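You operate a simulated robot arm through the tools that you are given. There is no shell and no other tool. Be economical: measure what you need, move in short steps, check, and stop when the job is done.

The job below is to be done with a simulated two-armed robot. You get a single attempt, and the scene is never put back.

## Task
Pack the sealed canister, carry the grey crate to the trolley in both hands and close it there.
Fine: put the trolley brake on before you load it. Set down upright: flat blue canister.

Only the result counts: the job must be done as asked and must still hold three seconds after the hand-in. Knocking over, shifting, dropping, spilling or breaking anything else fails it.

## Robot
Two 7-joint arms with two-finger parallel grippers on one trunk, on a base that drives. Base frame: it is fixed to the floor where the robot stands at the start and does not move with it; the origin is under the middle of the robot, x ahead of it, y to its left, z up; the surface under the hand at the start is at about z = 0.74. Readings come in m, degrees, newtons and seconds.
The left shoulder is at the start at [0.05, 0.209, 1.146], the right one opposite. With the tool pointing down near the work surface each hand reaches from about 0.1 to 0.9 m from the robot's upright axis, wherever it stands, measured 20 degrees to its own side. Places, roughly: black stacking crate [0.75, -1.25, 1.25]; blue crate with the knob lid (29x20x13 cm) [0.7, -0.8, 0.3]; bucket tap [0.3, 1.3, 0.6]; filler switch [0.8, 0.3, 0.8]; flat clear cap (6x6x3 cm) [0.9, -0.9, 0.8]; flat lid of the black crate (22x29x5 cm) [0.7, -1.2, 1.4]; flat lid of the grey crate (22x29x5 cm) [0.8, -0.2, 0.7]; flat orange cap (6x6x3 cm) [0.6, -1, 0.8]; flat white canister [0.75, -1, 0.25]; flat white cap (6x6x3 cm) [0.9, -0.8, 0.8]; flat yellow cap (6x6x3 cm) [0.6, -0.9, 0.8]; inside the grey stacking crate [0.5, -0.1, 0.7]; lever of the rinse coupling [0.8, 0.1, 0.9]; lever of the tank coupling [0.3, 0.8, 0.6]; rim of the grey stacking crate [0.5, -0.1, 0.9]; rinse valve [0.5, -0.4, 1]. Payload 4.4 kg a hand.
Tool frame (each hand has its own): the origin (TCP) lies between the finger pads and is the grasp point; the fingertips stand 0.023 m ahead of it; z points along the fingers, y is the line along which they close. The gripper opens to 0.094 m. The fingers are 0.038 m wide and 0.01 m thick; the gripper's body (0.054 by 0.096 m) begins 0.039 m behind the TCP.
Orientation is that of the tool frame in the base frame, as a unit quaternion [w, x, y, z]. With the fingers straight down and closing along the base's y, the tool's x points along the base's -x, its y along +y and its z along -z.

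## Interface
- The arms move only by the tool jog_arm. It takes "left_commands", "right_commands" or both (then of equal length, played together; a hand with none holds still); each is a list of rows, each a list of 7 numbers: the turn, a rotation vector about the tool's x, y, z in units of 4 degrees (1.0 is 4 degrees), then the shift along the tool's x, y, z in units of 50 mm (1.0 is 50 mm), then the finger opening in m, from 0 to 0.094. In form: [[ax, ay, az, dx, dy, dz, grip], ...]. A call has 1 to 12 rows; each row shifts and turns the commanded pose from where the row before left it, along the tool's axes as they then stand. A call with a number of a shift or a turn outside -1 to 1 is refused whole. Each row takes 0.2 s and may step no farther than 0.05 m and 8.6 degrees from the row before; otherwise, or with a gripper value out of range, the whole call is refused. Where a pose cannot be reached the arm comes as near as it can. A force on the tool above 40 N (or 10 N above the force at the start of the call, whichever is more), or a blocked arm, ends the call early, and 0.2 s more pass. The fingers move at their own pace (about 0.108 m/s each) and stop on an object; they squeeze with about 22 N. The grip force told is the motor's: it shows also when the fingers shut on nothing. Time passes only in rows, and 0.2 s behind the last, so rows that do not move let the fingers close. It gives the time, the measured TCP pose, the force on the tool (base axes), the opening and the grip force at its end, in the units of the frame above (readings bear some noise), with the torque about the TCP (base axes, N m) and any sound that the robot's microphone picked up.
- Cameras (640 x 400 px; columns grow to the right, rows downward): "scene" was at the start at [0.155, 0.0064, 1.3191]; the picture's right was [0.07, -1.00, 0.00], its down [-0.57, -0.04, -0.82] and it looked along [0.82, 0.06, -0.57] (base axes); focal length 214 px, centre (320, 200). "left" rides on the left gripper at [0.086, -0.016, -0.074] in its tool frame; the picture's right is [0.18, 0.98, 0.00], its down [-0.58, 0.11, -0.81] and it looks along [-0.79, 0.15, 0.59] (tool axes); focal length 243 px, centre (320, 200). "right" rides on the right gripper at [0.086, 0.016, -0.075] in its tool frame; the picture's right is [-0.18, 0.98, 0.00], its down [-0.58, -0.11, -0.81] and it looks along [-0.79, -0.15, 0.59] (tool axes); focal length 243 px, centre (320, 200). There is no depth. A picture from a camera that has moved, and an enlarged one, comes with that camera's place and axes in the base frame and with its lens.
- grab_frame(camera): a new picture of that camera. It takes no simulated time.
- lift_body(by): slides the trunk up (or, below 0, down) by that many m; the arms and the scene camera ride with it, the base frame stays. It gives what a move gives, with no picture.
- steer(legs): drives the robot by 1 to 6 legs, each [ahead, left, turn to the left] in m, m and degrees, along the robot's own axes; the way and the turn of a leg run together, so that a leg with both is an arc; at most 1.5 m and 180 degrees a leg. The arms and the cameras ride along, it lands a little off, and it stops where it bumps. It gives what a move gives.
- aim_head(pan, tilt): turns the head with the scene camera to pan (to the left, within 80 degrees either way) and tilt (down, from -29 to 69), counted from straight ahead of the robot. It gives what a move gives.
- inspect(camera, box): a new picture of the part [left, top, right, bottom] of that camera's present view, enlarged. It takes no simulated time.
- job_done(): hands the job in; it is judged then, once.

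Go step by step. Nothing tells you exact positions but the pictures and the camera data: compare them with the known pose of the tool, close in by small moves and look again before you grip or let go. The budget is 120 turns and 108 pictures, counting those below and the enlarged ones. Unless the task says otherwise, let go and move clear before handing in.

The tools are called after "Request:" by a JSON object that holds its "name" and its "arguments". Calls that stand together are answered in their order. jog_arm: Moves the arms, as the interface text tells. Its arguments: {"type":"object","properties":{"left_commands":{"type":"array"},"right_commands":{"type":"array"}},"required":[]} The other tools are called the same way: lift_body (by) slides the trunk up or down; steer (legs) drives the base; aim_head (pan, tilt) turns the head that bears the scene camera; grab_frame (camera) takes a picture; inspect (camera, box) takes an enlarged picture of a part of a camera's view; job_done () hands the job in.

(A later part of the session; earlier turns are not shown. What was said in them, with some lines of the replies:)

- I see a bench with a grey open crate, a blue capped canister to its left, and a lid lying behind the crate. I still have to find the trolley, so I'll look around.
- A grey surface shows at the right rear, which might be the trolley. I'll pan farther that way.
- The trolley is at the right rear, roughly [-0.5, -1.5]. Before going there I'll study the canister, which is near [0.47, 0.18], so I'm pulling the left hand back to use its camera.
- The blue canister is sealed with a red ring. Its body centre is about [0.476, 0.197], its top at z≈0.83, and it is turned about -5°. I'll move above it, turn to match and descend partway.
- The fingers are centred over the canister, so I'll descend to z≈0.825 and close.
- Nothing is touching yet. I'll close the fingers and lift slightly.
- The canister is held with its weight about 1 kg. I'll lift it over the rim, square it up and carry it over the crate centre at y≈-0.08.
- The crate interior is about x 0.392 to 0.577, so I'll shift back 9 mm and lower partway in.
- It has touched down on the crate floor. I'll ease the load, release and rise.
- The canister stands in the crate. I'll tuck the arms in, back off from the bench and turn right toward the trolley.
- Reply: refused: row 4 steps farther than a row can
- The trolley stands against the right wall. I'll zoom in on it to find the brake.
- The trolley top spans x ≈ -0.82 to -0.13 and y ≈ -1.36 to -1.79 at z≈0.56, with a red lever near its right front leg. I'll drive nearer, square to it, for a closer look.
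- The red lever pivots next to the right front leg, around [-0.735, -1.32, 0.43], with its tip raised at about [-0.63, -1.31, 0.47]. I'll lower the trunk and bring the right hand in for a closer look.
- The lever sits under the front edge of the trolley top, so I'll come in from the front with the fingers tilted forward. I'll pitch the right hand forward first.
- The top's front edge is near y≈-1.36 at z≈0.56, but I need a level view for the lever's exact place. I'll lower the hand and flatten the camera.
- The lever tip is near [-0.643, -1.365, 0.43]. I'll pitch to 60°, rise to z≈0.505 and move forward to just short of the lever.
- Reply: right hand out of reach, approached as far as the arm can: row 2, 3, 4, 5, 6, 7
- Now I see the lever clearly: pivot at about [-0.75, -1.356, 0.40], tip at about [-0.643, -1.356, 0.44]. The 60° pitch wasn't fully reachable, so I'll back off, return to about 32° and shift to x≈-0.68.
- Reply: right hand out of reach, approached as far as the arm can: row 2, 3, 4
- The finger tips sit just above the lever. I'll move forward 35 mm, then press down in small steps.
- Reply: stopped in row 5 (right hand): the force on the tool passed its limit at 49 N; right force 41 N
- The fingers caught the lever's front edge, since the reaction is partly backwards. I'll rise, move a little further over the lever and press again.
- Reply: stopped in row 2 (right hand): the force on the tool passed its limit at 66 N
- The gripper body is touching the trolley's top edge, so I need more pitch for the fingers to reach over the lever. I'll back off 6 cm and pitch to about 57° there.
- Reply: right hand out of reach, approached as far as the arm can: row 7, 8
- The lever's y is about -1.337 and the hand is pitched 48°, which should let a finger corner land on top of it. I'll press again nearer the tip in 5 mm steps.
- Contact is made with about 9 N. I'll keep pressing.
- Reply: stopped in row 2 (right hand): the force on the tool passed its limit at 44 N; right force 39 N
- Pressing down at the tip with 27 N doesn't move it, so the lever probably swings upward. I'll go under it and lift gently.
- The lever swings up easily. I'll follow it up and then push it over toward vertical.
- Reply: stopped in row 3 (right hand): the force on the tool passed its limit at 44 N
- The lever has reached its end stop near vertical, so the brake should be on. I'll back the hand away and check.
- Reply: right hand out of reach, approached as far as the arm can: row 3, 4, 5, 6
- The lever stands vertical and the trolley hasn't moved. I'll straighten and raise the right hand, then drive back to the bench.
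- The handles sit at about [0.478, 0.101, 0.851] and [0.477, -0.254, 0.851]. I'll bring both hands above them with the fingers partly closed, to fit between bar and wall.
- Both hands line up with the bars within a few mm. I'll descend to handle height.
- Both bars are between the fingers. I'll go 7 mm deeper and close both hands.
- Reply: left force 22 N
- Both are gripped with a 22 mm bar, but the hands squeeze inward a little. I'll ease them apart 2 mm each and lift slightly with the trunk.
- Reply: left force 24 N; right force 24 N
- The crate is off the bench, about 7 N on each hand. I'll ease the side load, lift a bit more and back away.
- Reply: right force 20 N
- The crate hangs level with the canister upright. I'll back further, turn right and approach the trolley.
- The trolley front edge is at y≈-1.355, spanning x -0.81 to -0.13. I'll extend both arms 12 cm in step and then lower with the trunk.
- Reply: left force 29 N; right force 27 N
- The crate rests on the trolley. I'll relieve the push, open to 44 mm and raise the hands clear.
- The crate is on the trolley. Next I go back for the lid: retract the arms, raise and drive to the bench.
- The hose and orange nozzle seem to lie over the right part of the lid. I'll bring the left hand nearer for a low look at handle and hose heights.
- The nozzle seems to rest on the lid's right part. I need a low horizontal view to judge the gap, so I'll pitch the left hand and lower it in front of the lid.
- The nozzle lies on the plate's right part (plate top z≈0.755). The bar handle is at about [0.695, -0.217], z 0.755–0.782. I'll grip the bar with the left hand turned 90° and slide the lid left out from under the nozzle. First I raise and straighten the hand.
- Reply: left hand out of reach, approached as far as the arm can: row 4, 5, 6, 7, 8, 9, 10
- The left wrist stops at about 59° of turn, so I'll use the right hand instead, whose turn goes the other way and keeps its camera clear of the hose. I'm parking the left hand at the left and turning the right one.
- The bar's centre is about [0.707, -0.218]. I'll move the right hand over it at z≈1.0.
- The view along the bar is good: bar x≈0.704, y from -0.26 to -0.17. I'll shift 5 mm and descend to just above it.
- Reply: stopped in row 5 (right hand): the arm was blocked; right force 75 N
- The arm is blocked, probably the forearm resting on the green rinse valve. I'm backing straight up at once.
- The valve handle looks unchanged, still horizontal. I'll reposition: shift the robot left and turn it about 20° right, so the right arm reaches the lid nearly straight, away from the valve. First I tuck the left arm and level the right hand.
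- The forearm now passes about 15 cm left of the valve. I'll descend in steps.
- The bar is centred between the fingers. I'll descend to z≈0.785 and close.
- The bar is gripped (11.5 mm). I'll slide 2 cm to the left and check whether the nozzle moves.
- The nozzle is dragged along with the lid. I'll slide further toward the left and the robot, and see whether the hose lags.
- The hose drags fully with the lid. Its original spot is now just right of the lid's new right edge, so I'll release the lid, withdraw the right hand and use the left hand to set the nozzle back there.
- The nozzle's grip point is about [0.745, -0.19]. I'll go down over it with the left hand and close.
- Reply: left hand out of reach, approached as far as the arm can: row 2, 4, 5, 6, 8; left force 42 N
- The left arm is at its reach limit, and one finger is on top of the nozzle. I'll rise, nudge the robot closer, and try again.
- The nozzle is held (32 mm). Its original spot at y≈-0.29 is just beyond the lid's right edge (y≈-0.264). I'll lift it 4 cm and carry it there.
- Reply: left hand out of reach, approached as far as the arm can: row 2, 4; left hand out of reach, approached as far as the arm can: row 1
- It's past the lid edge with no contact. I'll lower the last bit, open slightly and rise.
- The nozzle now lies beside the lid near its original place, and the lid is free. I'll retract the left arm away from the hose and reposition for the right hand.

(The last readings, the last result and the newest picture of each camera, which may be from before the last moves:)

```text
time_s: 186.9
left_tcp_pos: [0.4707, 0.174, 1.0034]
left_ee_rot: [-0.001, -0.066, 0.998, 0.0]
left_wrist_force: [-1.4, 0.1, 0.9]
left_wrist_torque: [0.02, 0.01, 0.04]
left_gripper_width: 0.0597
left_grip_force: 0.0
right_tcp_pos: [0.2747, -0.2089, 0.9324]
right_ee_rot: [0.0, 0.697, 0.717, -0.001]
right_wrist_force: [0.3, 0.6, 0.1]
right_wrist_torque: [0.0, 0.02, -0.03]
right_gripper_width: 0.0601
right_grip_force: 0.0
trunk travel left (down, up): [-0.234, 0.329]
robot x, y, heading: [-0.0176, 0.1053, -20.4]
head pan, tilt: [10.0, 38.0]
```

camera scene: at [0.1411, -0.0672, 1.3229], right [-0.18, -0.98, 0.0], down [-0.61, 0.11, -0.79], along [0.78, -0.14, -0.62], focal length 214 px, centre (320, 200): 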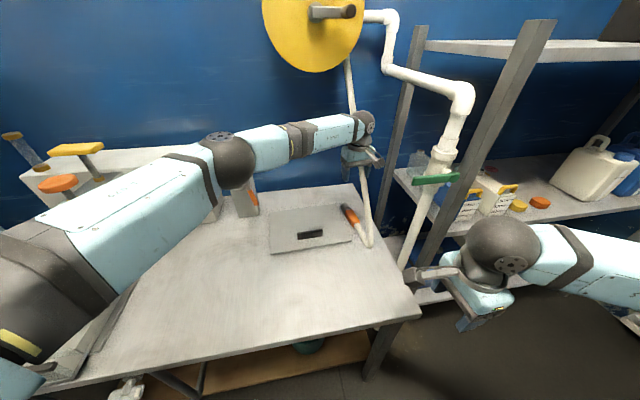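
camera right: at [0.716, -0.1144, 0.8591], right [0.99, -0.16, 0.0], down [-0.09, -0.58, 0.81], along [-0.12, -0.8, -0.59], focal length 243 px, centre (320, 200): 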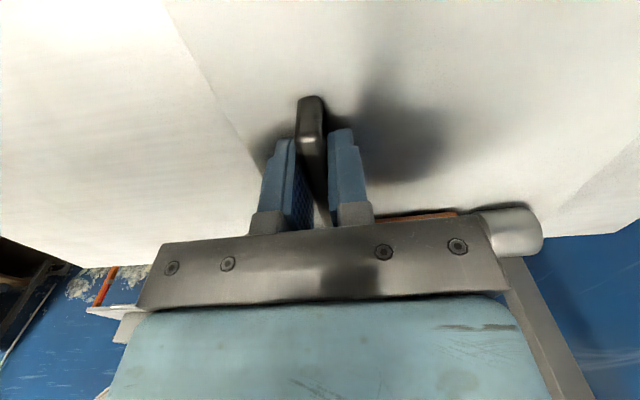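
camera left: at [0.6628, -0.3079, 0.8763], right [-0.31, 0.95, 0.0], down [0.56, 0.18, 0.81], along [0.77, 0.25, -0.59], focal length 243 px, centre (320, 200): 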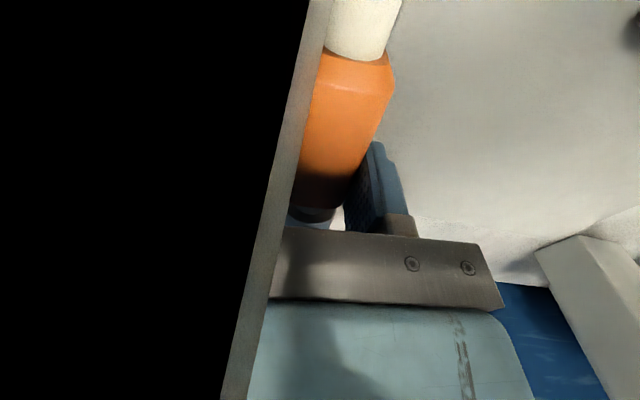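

Request:
{"name": "jog_arm", "arguments": {"right_commands": [[0, 0, 0, 0, 0, -0.8, 0.06], [0, 0, 0, 0.17, 0.846, 0, 0.06], [0, 0, 0, 0.17, 0.846, 0, 0.06], [0, 0, 0, 0.17, 0.846, 0, 0.06], [0, 0, 0, 0.17, 0.846, 0, 0.06], [0, 0, 0, 0.17, 0.846, 0, 0.06], [0, 0, 0, 0.17, 0.846, 0, 0.06], [0, 0, 0, 0.17, 0.846, 0, 0.06], [0, 0, 0, 0.17, 0.846, 0, 0.06], [0, 0, 0, 0.17, 0.846, 0, 0.06]], "left_commands": [[0, 0, 0, 0.6, 0.5, 0, 0.06], [0, 0, 0, 0.6, 0.5, 0, 0.06], [0, 0, 0, 0.6, 0, 0, 0.06], [0, 0, 0, 0, 0, 0, 0.06], [0, 0, 0, 0, 0, 0, 0.06], [0, 0, 0, 0, 0, 0, 0.06], [0, 0, 0, 0, 0, 0, 0.06], [0, 0, 0, 0, 0, 0, 0.06], [0, 0, 0, 0, 0, 0, 0.06], [0, 0, 0, 0, 0, 0, 0.06]]}}

Request:
{"name": "jog_arm", "arguments": {"right_commands": [[0, 0, 0, 0, 0, 0.7, 0.06], [0, 0, 0, 0, 0, 0.7, 0.06], [0, 0, 0, 0, 0, 0.7, 0.06]]}}

Request:
{"name": "grab_frame", "arguments": {"camera": "right"}}

```text
time_s: 189.1
left_tcp_pos: [0.3777, 0.2117, 1.0026]
left_ee_rot: [-0.002, -0.066, 0.998, 0.001]
left_wrist_force: [-0.1, 0.8, 0.3]
left_wrist_torque: [-0.02, 0.03, -0.03]
left_gripper_width: 0.0601
left_grip_force: 0.1
left hand out of reach, approached as far as the arm can: row 3
right_tcp_pos: [0.6536, -0.1226, 0.9717]
right_ee_rot: [0.0, 0.697, 0.717, -0.001]
right_wrist_force: [0.1, 0.1, -0.8]
right_wrist_torque: [-0.03, 0.0, 0.0]
right_gripper_width: 0.06
right_grip_force: 0.1
trunk travel left (down, up): [-0.234, 0.329]
robot x, y, heading: [-0.0201, 0.1039, -20.0]
head pan, tilt: [10.0, 38.0]
```

```text
time_s: 189.9
left_tcp_pos: [0.3777, 0.211, 1.0026]
left_ee_rot: [-0.001, -0.066, 0.998, 0.002]
left_wrist_force: [-0.1, 0.7, 0.1]
left_wrist_torque: [0.03, 0.01, 0.02]
left_gripper_width: 0.0602
left_grip_force: 0.1
right_tcp_pos: [0.6524, -0.1219, 0.8659]
right_ee_rot: [0.0, 0.697, 0.717, -0.001]
right_wrist_force: [-0.1, -0.8, 0.3]
right_wrist_torque: [-0.02, -0.01, 0.06]
right_gripper_width: 0.0597
right_grip_force: 0.1
trunk travel left (down, up): [-0.234, 0.329]
robot x, y, heading: [-0.0199, 0.1057, -20.3]
head pan, tilt: [10.0, 38.0]
```

```text
15 pictures are left
camera right: at [0.6674, -0.0363, 0.9404], right [0.99, -0.16, 0.0], down [-0.09, -0.58, 0.81], along [-0.13, -0.8, -0.59], focal length 243 px, centre (320, 200)
```

right: 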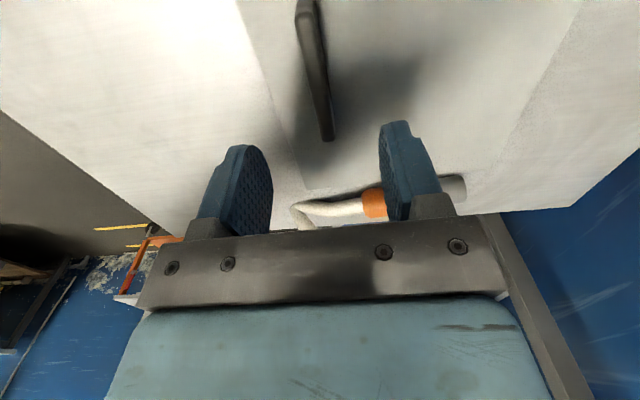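

The bar is centred between the fingers again. I'll descend, grip and lift.

Request:
{"name": "jog_arm", "arguments": {"right_commands": [[0, 0, 0, 0, -0.03, 0.5, 0.06], [0, 0, 0, 0, 0, 0.5, 0.06], [0, 0, 0, 0, 0, 0.4, 0.06], [0, 0, 0, 0, 0, 0.22, 0.06], [0, 0, 0, 0, 0, 0, 0.03], [0, 0, 0, 0, 0, 0, 0.0], [0, 0, 0, 0, 0, 0, 0.0], [0, 0, 0, 0, 0, -0.3, 0.0], [0, 0, 0, 0, 0, -0.5, 0.0], [0, 0, 0, 0, 0, -0.7, 0.0], [0, 0, 0, 0, 0, -0.7, 0.0]]}}

Request:
{"name": "grab_frame", "arguments": {"camera": "scene"}}

```text
time_s: 192.3
left_tcp_pos: [0.3768, 0.2119, 1.0036]
left_ee_rot: [-0.003, -0.066, 0.998, 0.0]
left_wrist_force: [0.7, 0.2, -0.1]
left_wrist_torque: [0.03, -0.03, -0.02]
left_gripper_width: 0.0604
left_grip_force: 0.1
right_tcp_pos: [0.651, -0.125, 0.8971]
right_ee_rot: [0.001, 0.696, 0.718, 0.0]
right_wrist_force: [-0.3, -0.5, -1.1]
right_wrist_torque: [0.0, 0.09, -0.01]
right_gripper_width: 0.0117
right_grip_force: 21.8
trunk travel left (down, up): [-0.234, 0.329]
robot x, y, heading: [-0.0219, 0.1084, -20.1]
head pan, tilt: [10.0, 38.0]
```

```text
14 pictures are left
camera scene: at [0.126, 0.0684, 1.3229], right [-0.18, -0.98, 0.0], down [-0.61, 0.11, -0.79], along [0.78, -0.14, -0.62], focal length 214 px, centre (320, 200)
```

scene: 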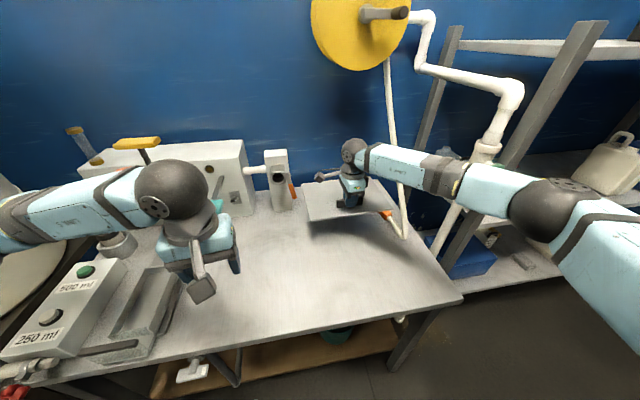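

The lid is held and lifted, and the hose stays on the bench. I'll back the robot away, then square the lid and pull it in.

Request:
{"name": "steer", "arguments": {"legs": [[-0.35, 0, 0]]}}

Request:
{"name": "jog_arm", "arguments": {"right_commands": [[0, 0, 1, 0.2, -0.7, -0.5, 0.0], [0, 0, 1, 0.2, -0.7, -0.5, 0.0], [0, 0, 1, 0.2, -0.7, -0.5, 0.0], [0, 0, 1, 0, -0.7, 0, 0.0], [0, 0, 1, 0, -0.7, 0, 0.0], [0, 0, 0.3, 0, 0, 0, 0.0]]}}

Request:
{"name": "grab_frame", "arguments": {"camera": "scene"}}

```text
time_s: 194.6
left_tcp_pos: [0.0512, 0.3298, 1.0033]
left_ee_rot: [-0.002, -0.063, 0.998, 0.001]
left_wrist_force: [0.4, -0.2, -0.3]
left_wrist_torque: [0.01, 0.01, 0.0]
left_gripper_width: 0.0601
left_grip_force: 0.0
right_tcp_pos: [0.3235, -0.0085, 0.8975]
right_ee_rot: [0.0, 0.699, 0.715, -0.001]
right_wrist_force: [-0.8, 0.5, -1.2]
right_wrist_torque: [-0.01, 0.07, -0.01]
right_gripper_width: 0.0116
right_grip_force: 22.2
trunk travel left (down, up): [-0.234, 0.329]
robot x, y, heading: [-0.3488, 0.2276, -20.4]
head pan, tilt: [10.0, 38.0]
```

```text
time_s: 196.0
left_tcp_pos: [0.0512, 0.3305, 1.0036]
left_ee_rot: [-0.001, -0.062, 0.998, 0.002]
left_wrist_force: [-0.4, 0.2, 0.9]
left_wrist_torque: [-0.01, 0.02, -0.02]
left_gripper_width: 0.0599
left_grip_force: 0.0
right_tcp_pos: [0.1522, 0.0426, 0.9729]
right_ee_rot: [0.001, 0.819, 0.573, 0.0]
right_wrist_force: [0.1, -0.3, -0.9]
right_wrist_torque: [0.02, 0.09, 0.02]
right_gripper_width: 0.0116
right_grip_force: 22.2
trunk travel left (down, up): [-0.234, 0.329]
robot x, y, heading: [-0.3481, 0.2269, -20.5]
head pan, tilt: [10.0, 38.0]
```

```text
13 pictures are left
camera scene: at [-0.1998, 0.1878, 1.3228], right [-0.18, -0.98, 0.0], down [-0.61, 0.11, -0.79], along [0.77, -0.14, -0.62], focal length 214 px, centre (320, 200)
```

scene: 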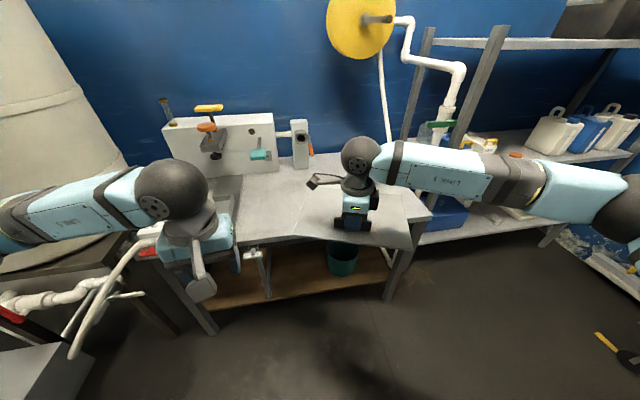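

The lid is square to the robot. I'll turn toward the trolley and drive up to it.

Request:
{"name": "steer", "arguments": {"legs": [[0, 0, -69.2], [0.9, -0.13, 0]]}}

Request:
{"name": "aim_head", "arguments": {"pan": 0, "tilt": 48}}

Request:
{"name": "grab_frame", "arguments": {"camera": "scene"}}

```text
time_s: 203.8
left_tcp_pos: [-0.2281, -1.0087, 1.0032]
left_ee_rot: [-0.001, 0.51, 0.86, 0.003]
left_wrist_force: [0.0, 0.1, 0.4]
left_wrist_torque: [-0.01, 0.02, -0.03]
left_gripper_width: 0.06
left_grip_force: 0.0
right_tcp_pos: [-0.4574, -1.2068, 0.9727]
right_ee_rot: [0.001, 1.0, 0.014, -0.001]
right_wrist_force: [0.1, 0.3, -1.8]
right_wrist_torque: [0.11, 0.02, -0.03]
right_gripper_width: 0.0119
right_grip_force: 22.5
trunk travel left (down, up): [-0.234, 0.329]
robot x, y, heading: [-0.4715, -0.6736, -88.9]
head pan, tilt: [10.0, 38.0]
```

```text
time_s: 204.5
left_tcp_pos: [-0.2285, -1.0078, 1.0046]
left_ee_rot: [-0.001, 0.511, 0.86, 0.003]
left_wrist_force: [-1.1, -0.2, -0.2]
left_wrist_torque: [0.01, 0.0, -0.02]
left_gripper_width: 0.0598
left_grip_force: 0.0
right_tcp_pos: [-0.4569, -1.2061, 0.9728]
right_ee_rot: [0.0, 1.0, 0.014, -0.001]
right_wrist_force: [-0.4, -0.5, -1.4]
right_wrist_torque: [0.11, -0.02, 0.0]
right_gripper_width: 0.0118
right_grip_force: 22.0
trunk travel left (down, up): [-0.234, 0.329]
robot x, y, heading: [-0.4707, -0.6731, -89.1]
head pan, tilt: [0.0, 48.0]
```

```text
12 pictures are left
camera scene: at [-0.4672, -0.82, 1.3085], right [-1.0, -0.02, 0.0], down [-0.01, 0.74, -0.67], along [0.01, -0.67, -0.74], focal length 214 px, centre (320, 200)
```

scene: 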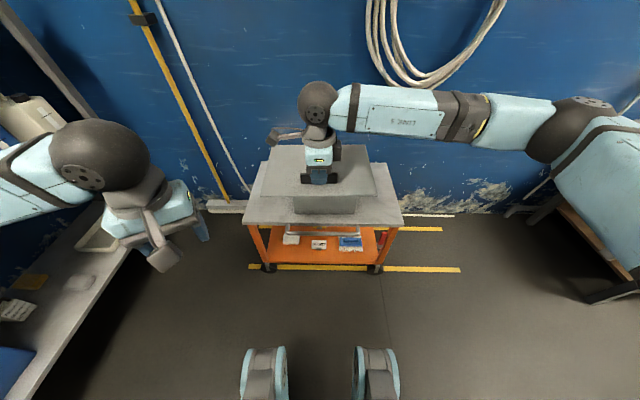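

Request:
{"name": "inspect", "arguments": {"camera": "scene", "box": [230, 120, 410, 230]}}

```text
3.56 times, centred on (320, 175) of scene
camera zoom: at [-0.4672, -0.82, 1.3085], right [-1.0, -0.02, 0.0], down [-0.01, 0.74, -0.67], along [0.01, -0.67, -0.74], focal length 763 px, centre (320, 289)
```

zoom: 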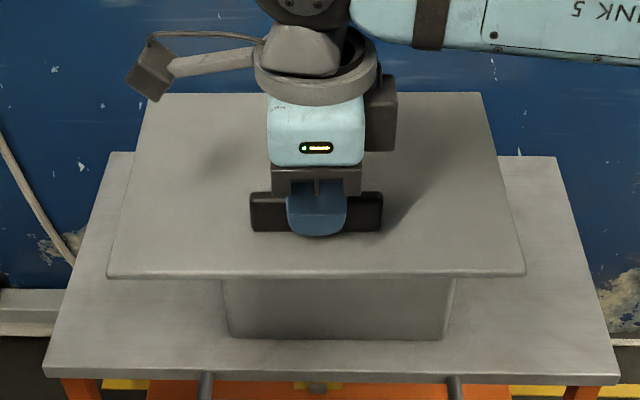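

The lid hangs aligned: its centre is about 66 mm ahead of the grip. The crate centre is at [-0.478, -1.5125]. I'll drive the last 16 cm.

Request:
{"name": "steer", "arguments": {"legs": [[0.16, -0.021, -0.2]]}}

```text
time_s: 205.9
left_tcp_pos: [-0.2481, -1.1674, 1.0036]
left_ee_rot: [-0.001, 0.512, 0.859, 0.003]
left_wrist_force: [-0.7, 0.2, -0.9]
left_wrist_torque: [-0.02, -0.01, -0.02]
left_gripper_width: 0.0602
left_grip_force: 0.0
right_tcp_pos: [-0.4777, -1.3658, 0.9718]
right_ee_rot: [0.0, 1.0, 0.012, -0.001]
right_wrist_force: [1.0, -0.2, -1.3]
right_wrist_torque: [0.11, -0.02, 0.0]
right_gripper_width: 0.0118
right_grip_force: 22.4
trunk travel left (down, up): [-0.234, 0.329]
robot x, y, heading: [-0.4853, -0.8301, -89.3]
head pan, tilt: [0.0, 48.0]
```

Request:
{"name": "jog_arm", "arguments": {"right_commands": [[0, 0, 0.17, 0, 0.54, 0, 0.0], [0, 0, 0, 0, 0.54, 0, 0.0], [0, 0, 0, 0, 0.54, 0, 0.0], [0, 0, 0, 0, 0, 0.7, 0.0], [0, 0, 0, 0, 0, 0.7, 0.0], [0, 0, 0, 0, 0, 0.7, 0.0], [0, 0, 0, 0, 0, 0.7, 0.0], [0, 0, 0, 0, 0, 0.6, 0.0]]}}

Request:
{"name": "inspect", "arguments": {"camera": "scene", "box": [230, 100, 410, 230]}}

```text
time_s: 207.7
left_tcp_pos: [-0.248, -1.1676, 1.0026]
left_ee_rot: [-0.001, 0.513, 0.858, 0.003]
left_wrist_force: [-1.5, -0.3, -0.1]
left_wrist_torque: [-0.03, 0.0, 0.02]
left_gripper_width: 0.0599
left_grip_force: 0.1
right_tcp_pos: [-0.4769, -1.4464, 0.8039]
right_ee_rot: [-0.001, 1.0, 0.005, -0.001]
right_wrist_force: [-0.3, -0.8, -1.2]
right_wrist_torque: [0.1, 0.0, -0.03]
right_gripper_width: 0.0119
right_grip_force: 22.0
trunk travel left (down, up): [-0.234, 0.329]
robot x, y, heading: [-0.4893, -0.8317, -89.1]
head pan, tilt: [0.0, 48.0]
```

```text
3.08 times, centred on (320, 165) of scene
camera zoom: at [-0.4864, -0.9781, 1.3084], right [-1.0, -0.01, 0.0], down [-0.01, 0.74, -0.67], along [0.01, -0.67, -0.74], focal length 660 px, centre (320, 308)
```

zoom: 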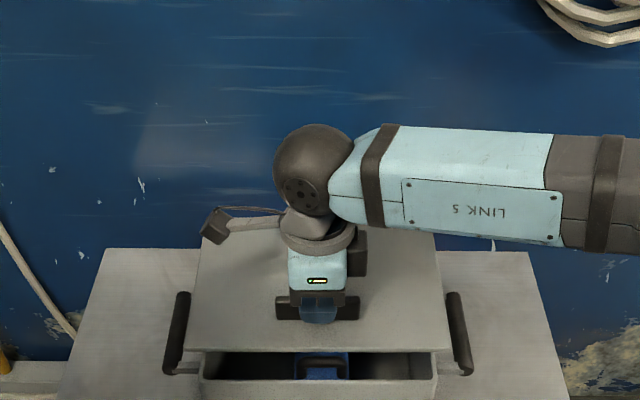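

The lid sits centred over the crate within a few mm. I'll lower it gently, watching the force.

Request:
{"name": "jog_arm", "arguments": {"right_commands": [[0, 0, -0.08, 0, 0, 0.4, 0.0], [0, 0, 0, 0, 0, 0.3, 0.0], [0, 0, 0, 0, 0, 0.15, 0.0], [0, 0, 0, 0, 0, 0, 0.0]]}}

Request:
{"name": "jog_arm", "arguments": {"right_commands": [[0, 0, 0, 0, 0, 0.08, 0.0], [0, 0, 0, 0, 0, 0.08, 0.0], [0, 0, 0, 0, 0, 0, 0.0]]}}

```text
time_s: 208.7
left_tcp_pos: [-0.2482, -1.1668, 1.0034]
left_ee_rot: [-0.001, 0.513, 0.858, 0.002]
left_wrist_force: [0.0, -0.1, -0.1]
left_wrist_torque: [0.06, -0.01, 0.02]
left_gripper_width: 0.0602
left_grip_force: 0.0
right_tcp_pos: [-0.4768, -1.4461, 0.7593]
right_ee_rot: [0.0, 1.0, 0.007, -0.001]
right_wrist_force: [0.0, -0.3, -2.8]
right_wrist_torque: [0.03, 0.0, 0.01]
right_gripper_width: 0.0116
right_grip_force: 21.7
trunk travel left (down, up): [-0.234, 0.329]
robot x, y, heading: [-0.4858, -0.8344, -89.2]
head pan, tilt: [0.0, 48.0]
```

```text
time_s: 209.5
left_tcp_pos: [-0.248, -1.1668, 1.0037]
left_ee_rot: [0.0, 0.513, 0.859, 0.002]
left_wrist_force: [0.5, 0.7, -0.8]
left_wrist_torque: [0.01, 0.0, 0.01]
left_gripper_width: 0.0599
left_grip_force: 0.1
right_tcp_pos: [-0.4769, -1.4462, 0.7525]
right_ee_rot: [0.001, 1.0, 0.008, 0.0]
right_wrist_force: [-0.8, -0.7, -2.3]
right_wrist_torque: [0.07, 0.0, 0.04]
right_gripper_width: 0.0119
right_grip_force: 21.9
trunk travel left (down, up): [-0.234, 0.329]
robot x, y, heading: [-0.4871, -0.8331, -89.4]
head pan, tilt: [0.0, 48.0]
```

Request:
{"name": "jog_arm", "arguments": {"right_commands": [[0, 0, 0, 0, 0, 0.06, 0.0], [0, 0, 0, 0, 0, 0.06, 0.0], [0, 0, 0, 0, 0, 0.06, 0.0], [0, 0, 0, 0, 0, 0, 0.0]]}}

Request:
{"name": "inspect", "arguments": {"camera": "scene", "box": [260, 150, 380, 240]}}

```text
time_s: 210.5
left_tcp_pos: [-0.2486, -1.1661, 1.0027]
left_ee_rot: [-0.001, 0.513, 0.859, 0.001]
left_wrist_force: [0.3, -0.1, -0.4]
left_wrist_torque: [0.01, 0.0, -0.01]
left_gripper_width: 0.06
left_grip_force: 0.0
right_tcp_pos: [-0.4769, -1.4453, 0.7453]
right_ee_rot: [0.001, 1.0, 0.008, 0.001]
right_wrist_force: [0.0, -1.6, 12.5]
right_wrist_torque: [-0.04, 0.26, 0.05]
right_gripper_width: 0.0118
right_grip_force: 22.0
trunk travel left (down, up): [-0.234, 0.329]
robot x, y, heading: [-0.487, -0.8313, -89.1]
head pan, tilt: [0.0, 48.0]
```

```text
4.44 times, centred on (320, 195) of scene
camera zoom: at [-0.4863, -0.9765, 1.3088], right [-1.0, -0.01, 0.0], down [-0.01, 0.74, -0.67], along [0.01, -0.67, -0.74], focal length 953 px, centre (320, 222)
```

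zoom: 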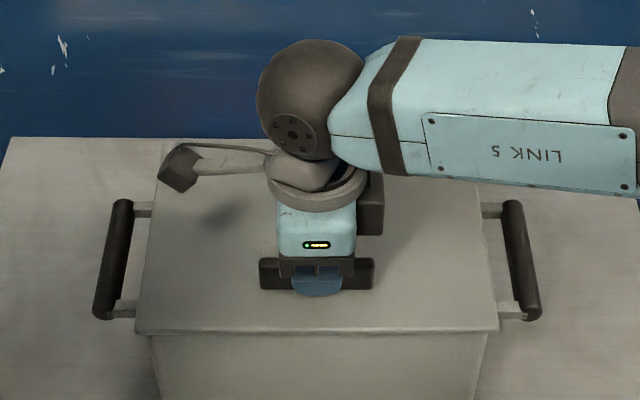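

Contact shows 12 N at z≈0.745. To learn whether the lip is seated, I'll nudge the lid a few mm each way and read the forces.

Request:
{"name": "jog_arm", "arguments": {"right_commands": [[0, 0, 0, 0.06, 0, -0.02, 0.0], [0, 0, 0, 0.04, 0, 0, 0.0]]}}

Request:
{"name": "jog_arm", "arguments": {"right_commands": [[0, 0, 0, -0.1, 0, 0, 0.0], [0, 0, 0, -0.1, 0, 0, 0.0]]}}

Request:
{"name": "jog_arm", "arguments": {"right_commands": [[0, 0, 0, 0.1, 0, 0, 0.0], [0, 0, 0, 0, 0.08, 0, 0.0]]}}

Request:
{"name": "jog_arm", "arguments": {"right_commands": [[0, 0, 0, 0, -0.08, 0, 0.0], [0, 0, 0, 0, -0.08, 0, 0.0]]}}

```text
time_s: 211.1
left_tcp_pos: [-0.2478, -1.1656, 1.0036]
left_ee_rot: [0.0, 0.513, 0.858, 0.001]
left_wrist_force: [0.5, 0.1, -0.1]
left_wrist_torque: [0.01, 0.0, -0.01]
left_gripper_width: 0.0598
left_grip_force: 0.0
right_tcp_pos: [-0.4712, -1.4439, 0.7445]
right_ee_rot: [0.001, 1.0, 0.007, 0.0]
right_wrist_force: [-7.3, 2.1, 12.0]
right_wrist_torque: [0.02, 0.24, -0.28]
right_gripper_width: 0.012
right_grip_force: 22.0
trunk travel left (down, up): [-0.234, 0.329]
robot x, y, heading: [-0.4893, -0.8309, -89.3]
head pan, tilt: [0.0, 48.0]
```

```text
time_s: 211.7
left_tcp_pos: [-0.2483, -1.1654, 1.0034]
left_ee_rot: [-0.001, 0.512, 0.859, 0.001]
left_wrist_force: [0.4, -0.5, -0.5]
left_wrist_torque: [-0.02, -0.03, 0.02]
left_gripper_width: 0.0598
left_grip_force: 0.0
right_tcp_pos: [-0.4823, -1.4448, 0.7446]
right_ee_rot: [0.001, 1.0, 0.009, 0.001]
right_wrist_force: [2.3, 0.0, 8.2]
right_wrist_torque: [0.06, -0.25, -0.03]
right_gripper_width: 0.0118
right_grip_force: 21.6
trunk travel left (down, up): [-0.234, 0.329]
robot x, y, heading: [-0.4908, -0.8314, -89.1]
head pan, tilt: [0.0, 48.0]
```

```text
time_s: 212.3
left_tcp_pos: [-0.2482, -1.1667, 1.0044]
left_ee_rot: [0.0, 0.512, 0.859, 0.001]
left_wrist_force: [0.1, 1.0, 0.9]
left_wrist_torque: [0.02, -0.02, -0.01]
left_gripper_width: 0.06
left_grip_force: 0.0
right_tcp_pos: [-0.4771, -1.4489, 0.7445]
right_ee_rot: [0.001, 1.0, 0.008, -0.001]
right_wrist_force: [-1.9, 2.5, 9.1]
right_wrist_torque: [0.19, 0.01, 0.06]
right_gripper_width: 0.0119
right_grip_force: 21.6
trunk travel left (down, up): [-0.234, 0.329]
robot x, y, heading: [-0.4881, -0.835, -89.3]
head pan, tilt: [0.0, 48.0]
```

```text
time_s: 212.9
left_tcp_pos: [-0.2477, -1.1661, 1.004]
left_ee_rot: [0.0, 0.513, 0.859, 0.001]
left_wrist_force: [-0.5, -0.4, -0.3]
left_wrist_torque: [-0.02, 0.0, 0.02]
left_gripper_width: 0.0599
left_grip_force: 0.0
right_tcp_pos: [-0.4769, -1.4418, 0.7454]
right_ee_rot: [0.001, 1.0, 0.008, 0.0]
right_wrist_force: [-1.0, -2.3, 8.3]
right_wrist_torque: [-0.08, -0.08, -0.02]
right_gripper_width: 0.0121
right_grip_force: 21.7
trunk travel left (down, up): [-0.234, 0.329]
robot x, y, heading: [-0.487, -0.8351, -89.2]
head pan, tilt: [0.0, 48.0]
```

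The lid slides with little resistance and z stays put, so I can't tell if it is seated. I'll use the left camera for a low side view of the gap.

Request:
{"name": "jog_arm", "arguments": {"left_commands": [[0, 0, 1, 0, 0, 0, 0.06], [0, 0, 1, 0, 0, 0, 0.06], [0, 0, 1, 0, 0, 0, 0.06], [0, 0, 1, 0, 0, 0, 0.06], [0, 0, 1, 0, 0, 0, 0.06], [0, 0, 1, 0, 0, 0, 0.06], [0, 0, 1, 0, 0, 0, 0.06], [0, 0, 0, -0.2, -0.25, 0.92, 0.06], [0, 0, 0, -0.2, -0.25, 0.92, 0.06], [0, 0, 0, -0.2, -0.25, 0.92, 0.06], [0, 0, 0, -0.2, -0.25, 0.92, 0.06], [0, 0, 0, -0.2, -0.25, 0.92, 0.06]]}}

Request:
{"name": "jog_arm", "arguments": {"left_commands": [[0, 0, 0, -0.2, -0.25, 0.92, 0.094], [0, -1, 0, 0, 0, 0, 0.094], [0, -1, 0, 0, 0, 0, 0.094], [0, -1, 0, 0, 0, 0, 0.094], [0, -1, 0, 0, 0, 0, 0.094], [0, -1, 0, 0, 0, 0, 0.094], [0, -1, 0, 0, 0, 0, 0.094], [0, -1, 0, 0, 0, 0, 0.094], [0, -1, 0, 0, 0, 0, 0.094]]}}

Request:
{"name": "inspect", "arguments": {"camera": "left", "box": [120, 80, 440, 240]}}

```text
time_s: 215.5
left_tcp_pos: [-0.311, -1.2169, 0.7724]
left_ee_rot: [-0.001, 0.705, 0.709, 0.001]
left_wrist_force: [0.3, 0.4, 0.0]
left_wrist_torque: [0.02, 0.0, -0.01]
left_gripper_width: 0.06
left_grip_force: 0.0
right_tcp_pos: [-0.4769, -1.441, 0.7448]
right_ee_rot: [0.0, 1.0, 0.008, -0.002]
right_wrist_force: [-0.6, -0.9, 7.9]
right_wrist_torque: [0.03, -0.03, 0.01]
right_gripper_width: 0.0118
right_grip_force: 22.2
trunk travel left (down, up): [-0.234, 0.329]
robot x, y, heading: [-0.4866, -0.8304, -89.2]
head pan, tilt: [0.0, 48.0]
```

```text
time_s: 217.5
left_tcp_pos: [-0.3306, -1.2245, 0.7284]
left_ee_rot: [0.183, 0.682, 0.683, -0.187]
left_wrist_force: [0.4, -0.5, 0.1]
left_wrist_torque: [0.01, 0.0, -0.01]
left_gripper_width: 0.0939
left_grip_force: 0.0
left hand out of reach, approached as far as the arm can: row 9
right_tcp_pos: [-0.4778, -1.4414, 0.7449]
right_ee_rot: [0.001, 1.0, 0.009, 0.0]
right_wrist_force: [0.1, -0.3, 6.9]
right_wrist_torque: [0.03, 0.0, 0.08]
right_gripper_width: 0.0119
right_grip_force: 22.2
trunk travel left (down, up): [-0.234, 0.329]
robot x, y, heading: [-0.4868, -0.8314, -89.0]
head pan, tilt: [0.0, 48.0]
```

```text
2.00 times, centred on (280, 160) of left
camera zoom: at [-0.3469, -1.1125, 0.7473], right [0.98, 0.16, -0.1], down [0.12, -0.09, 0.99], along [0.15, -0.98, -0.11], focal length 485 px, centre (400, 280)
```

zoom: 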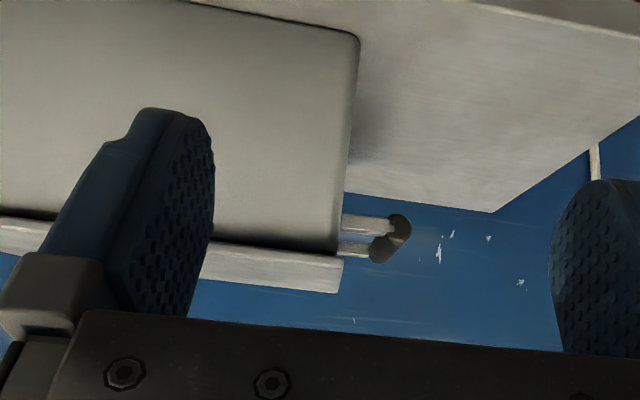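

Request:
{"name": "inspect", "arguments": {"camera": "left", "box": [222, 175, 322, 235]}}

```text
6.40 times, centred on (272, 205) of left
camera zoom: at [-0.3469, -1.1125, 0.7473], right [0.98, 0.16, -0.1], down [0.12, -0.09, 0.99], along [0.15, -0.98, -0.11], focal length 1553 px, centre (627, 168)
```

zoom: 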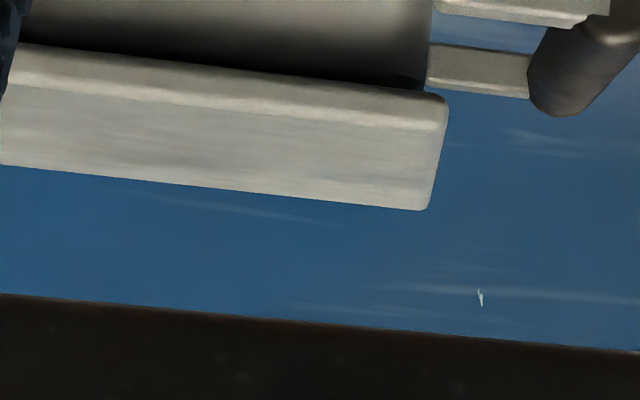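

The lid lies flush on the rim with no gap, so it is seated. I'll re-centre it 3 mm, release the bar and raise the right hand, and lift the left hand back too.

Request:
{"name": "jog_arm", "arguments": {"right_commands": [[0, 0, 0, 0, 0.06, 0, 0.0], [0, 0, 0, 0, 0, 0, 0.05], [0, 0, 0, 0, 0, 0, 0.06], [0, 0, 0, 0, 0, 0, 0.06], [0, 0, 0, 0, 0, -0.5, 0.06], [0, 0, 0, 0, 0, -0.8, 0.06], [0, 0, 0, 0, 0, -0.8, 0.06], [0, 0, 0, 0, 0, -0.8, 0.06], [0, 0, 0, 0, 0, -0.8, 0.06]]}}

Request:
{"name": "jog_arm", "arguments": {"left_commands": [[0, 0, 0, 0.84, 0, -0.5, 0.094], [0, 0, 0, 0.84, 0, -0.5, 0.094], [0, 0, 0, -0.2, 0, -0.8, 0.094], [0, 0, 0, -0.4, 0, -0.7, 0.094], [0, 0, 0, -0.4, 0, -0.7, 0.094], [0, 0, 0, -0.4, 0, -0.7, 0.094]], "right_commands": [[0, 0, 0, 0, -0.8, 0, 0.06], [0, 0, 0, 0, -0.8, 0, 0.06], [0, 0, 0, 0, -0.8, 0, 0.06], [0, 0, 0, -0.5, 0, 0, 0.06], [0, 0, 0, -0.5, 0, 0, 0.06], [0, 0, 0, -0.5, 0, 0, 0.06]]}}

Request:
{"name": "inspect", "arguments": {"camera": "scene", "box": [200, 90, 440, 290]}}

```text
time_s: 219.5
left_tcp_pos: [-0.3307, -1.2247, 0.728]
left_ee_rot: [0.181, 0.682, 0.683, -0.187]
left_wrist_force: [-0.3, 0.7, 0.2]
left_wrist_torque: [0.02, -0.01, 0.01]
left_gripper_width: 0.0939
left_grip_force: 0.0
right_tcp_pos: [-0.4761, -1.4436, 0.9296]
right_ee_rot: [-0.001, 1.0, 0.007, -0.001]
right_wrist_force: [-0.9, -0.5, -0.8]
right_wrist_torque: [0.0, 0.0, -0.02]
right_gripper_width: 0.0601
right_grip_force: 0.0
trunk travel left (down, up): [-0.234, 0.329]
robot x, y, heading: [-0.4907, -0.8313, -89.2]
head pan, tilt: [0.0, 48.0]
```

```text
time_s: 220.1
left_tcp_pos: [-0.33, -1.1514, 0.7292]
left_ee_rot: [0.204, 0.675, 0.68, -0.2]
left_wrist_force: [-2.6, -7.9, 3.6]
left_wrist_torque: [0.59, 0.03, 0.47]
left_gripper_width: 0.0941
left_grip_force: 0.1
right_tcp_pos: [-0.4784, -1.3767, 0.928]
right_ee_rot: [0.0, 1.0, 0.007, -0.001]
right_wrist_force: [0.6, 0.0, 0.1]
right_wrist_torque: [0.03, 0.02, -0.01]
right_gripper_width: 0.0599
right_grip_force: 0.0
trunk travel left (down, up): [-0.234, 0.329]
robot x, y, heading: [-0.4872, -0.832, -89.2]
head pan, tilt: [0.0, 48.0]
stopped in row 2 (left hand): the force on the tool passed its limit at 106 N (the readings are from after the stop); the commanded pose is now the measured one
```

```text
2.00 times, centred on (320, 190) of scene
camera zoom: at [-0.4865, -0.9776, 1.3085], right [-1.0, -0.01, 0.0], down [-0.01, 0.74, -0.67], along [0.01, -0.67, -0.74], focal length 429 px, centre (320, 220)
```

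zoom: 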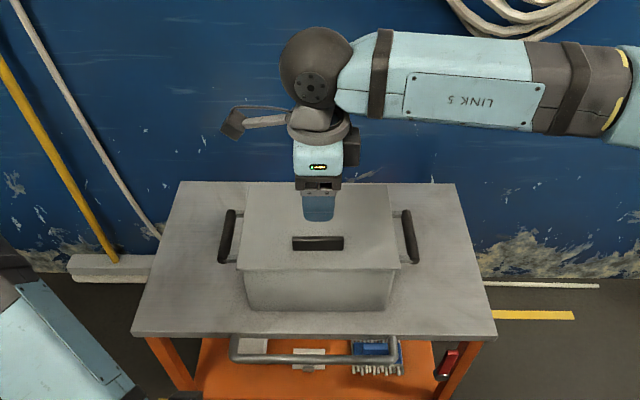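

The lid is on, the crate is centred and the red brake lever stays vertical. The left arm bumped the robot's own body while retracting, so I'll raise with the trunk and back away.

Request:
{"name": "lift_body", "arguments": {"by": 0.25}}

Request:
{"name": "steer", "arguments": {"legs": [[-0.4, 0, 0]]}}

Request:
{"name": "grab_frame", "arguments": {"camera": "scene"}}

Request:
{"name": "inspect", "arguments": {"camera": "scene", "box": [220, 110, 420, 270]}}

```text
time_s: 222.7
left_tcp_pos: [-0.3294, -1.1509, 0.9781]
left_ee_rot: [0.202, 0.676, 0.68, -0.199]
left_wrist_force: [-0.5, -0.3, 0.2]
left_wrist_torque: [-0.01, -0.01, 0.01]
left_gripper_width: 0.0939
left_grip_force: 0.1
right_tcp_pos: [-0.479, -1.3769, 1.1784]
right_ee_rot: [-0.001, 1.0, 0.008, -0.001]
right_wrist_force: [-0.8, 0.4, -0.3]
right_wrist_torque: [-0.02, -0.01, 0.01]
right_gripper_width: 0.0601
right_grip_force: 0.1
trunk travel left (down, up): [-0.484, 0.079]
robot x, y, heading: [-0.4862, -0.8305, -89.5]
head pan, tilt: [0.0, 48.0]
```

```text
time_s: 225.2
left_tcp_pos: [-0.3368, -0.7549, 0.9794]
left_ee_rot: [0.202, 0.68, 0.675, -0.201]
left_wrist_force: [-0.5, 1.0, 0.7]
left_wrist_torque: [0.0, 0.03, 0.02]
left_gripper_width: 0.094
left_grip_force: 0.0
right_tcp_pos: [-0.487, -0.9782, 1.1777]
right_ee_rot: [-0.001, 1.0, 0.002, -0.001]
right_wrist_force: [0.8, -0.3, 0.2]
right_wrist_torque: [0.03, -0.01, -0.01]
right_gripper_width: 0.0601
right_grip_force: 0.1
trunk travel left (down, up): [-0.484, 0.079]
robot x, y, heading: [-0.4893, -0.4324, -89.9]
head pan, tilt: [0.0, 48.0]
```

```text
5 pictures are left
camera scene: at [-0.4911, -0.5796, 1.5583], right [-1.0, 0.0, 0.0], down [0.0, 0.74, -0.67], along [0.0, -0.67, -0.74], focal length 214 px, centre (320, 200)
```

scene: 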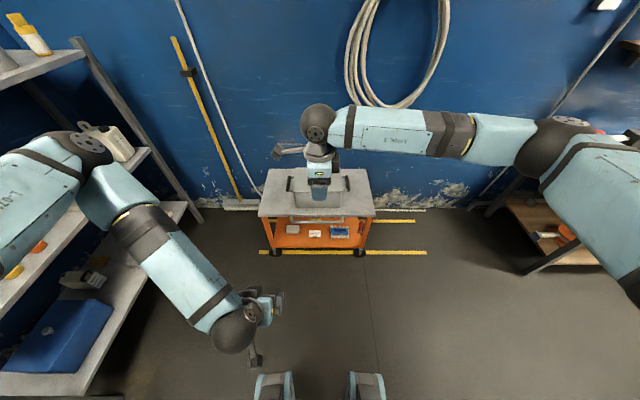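

```text
2.50 times, centred on (320, 190) of scene
camera zoom: at [-0.4911, -0.5796, 1.5583], right [-1.0, 0.0, 0.0], down [0.0, 0.74, -0.67], along [0.0, -0.67, -0.74], focal length 536 px, centre (320, 225)
```

zoom: 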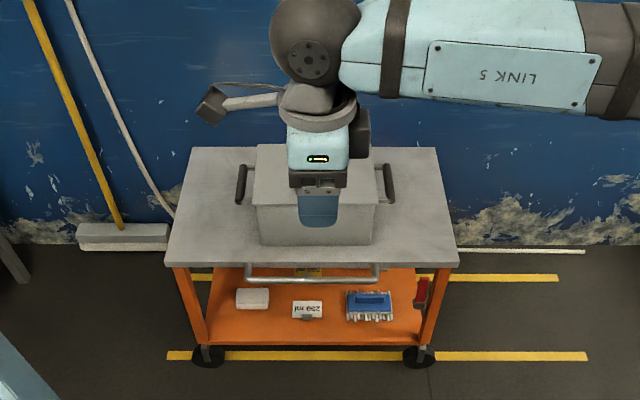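

The crate stands closed on the braked trolley with the sealed blue canister upright inside, and both hands are clear. Handing in.

Request:
{"name": "job_done", "arguments": {}}

```text
The job is handed in.
```

The sealed blue canister is packed upright in the grey crate, and the crate is on the braked trolley with its lid on; I've handed the job in.

- **Hose:** The rinse hose's nozzle was lying on the lid. It got dragged about 10 cm when I moved the lid, so I set it back on the bench close to where it had been, not exactly. If that counts as shifting something, it could fail the job.
- **Rinse valve area:** While I was reaching for the lid, the right arm was blocked, most likely against the rinse valve or its pipe. The valve handle still looked horizontal afterwards, and I saw nothing else moved there.
- **Brake:** The lever went up to its end stop and stayed there. I took that as on, since pressing it down did nothing.
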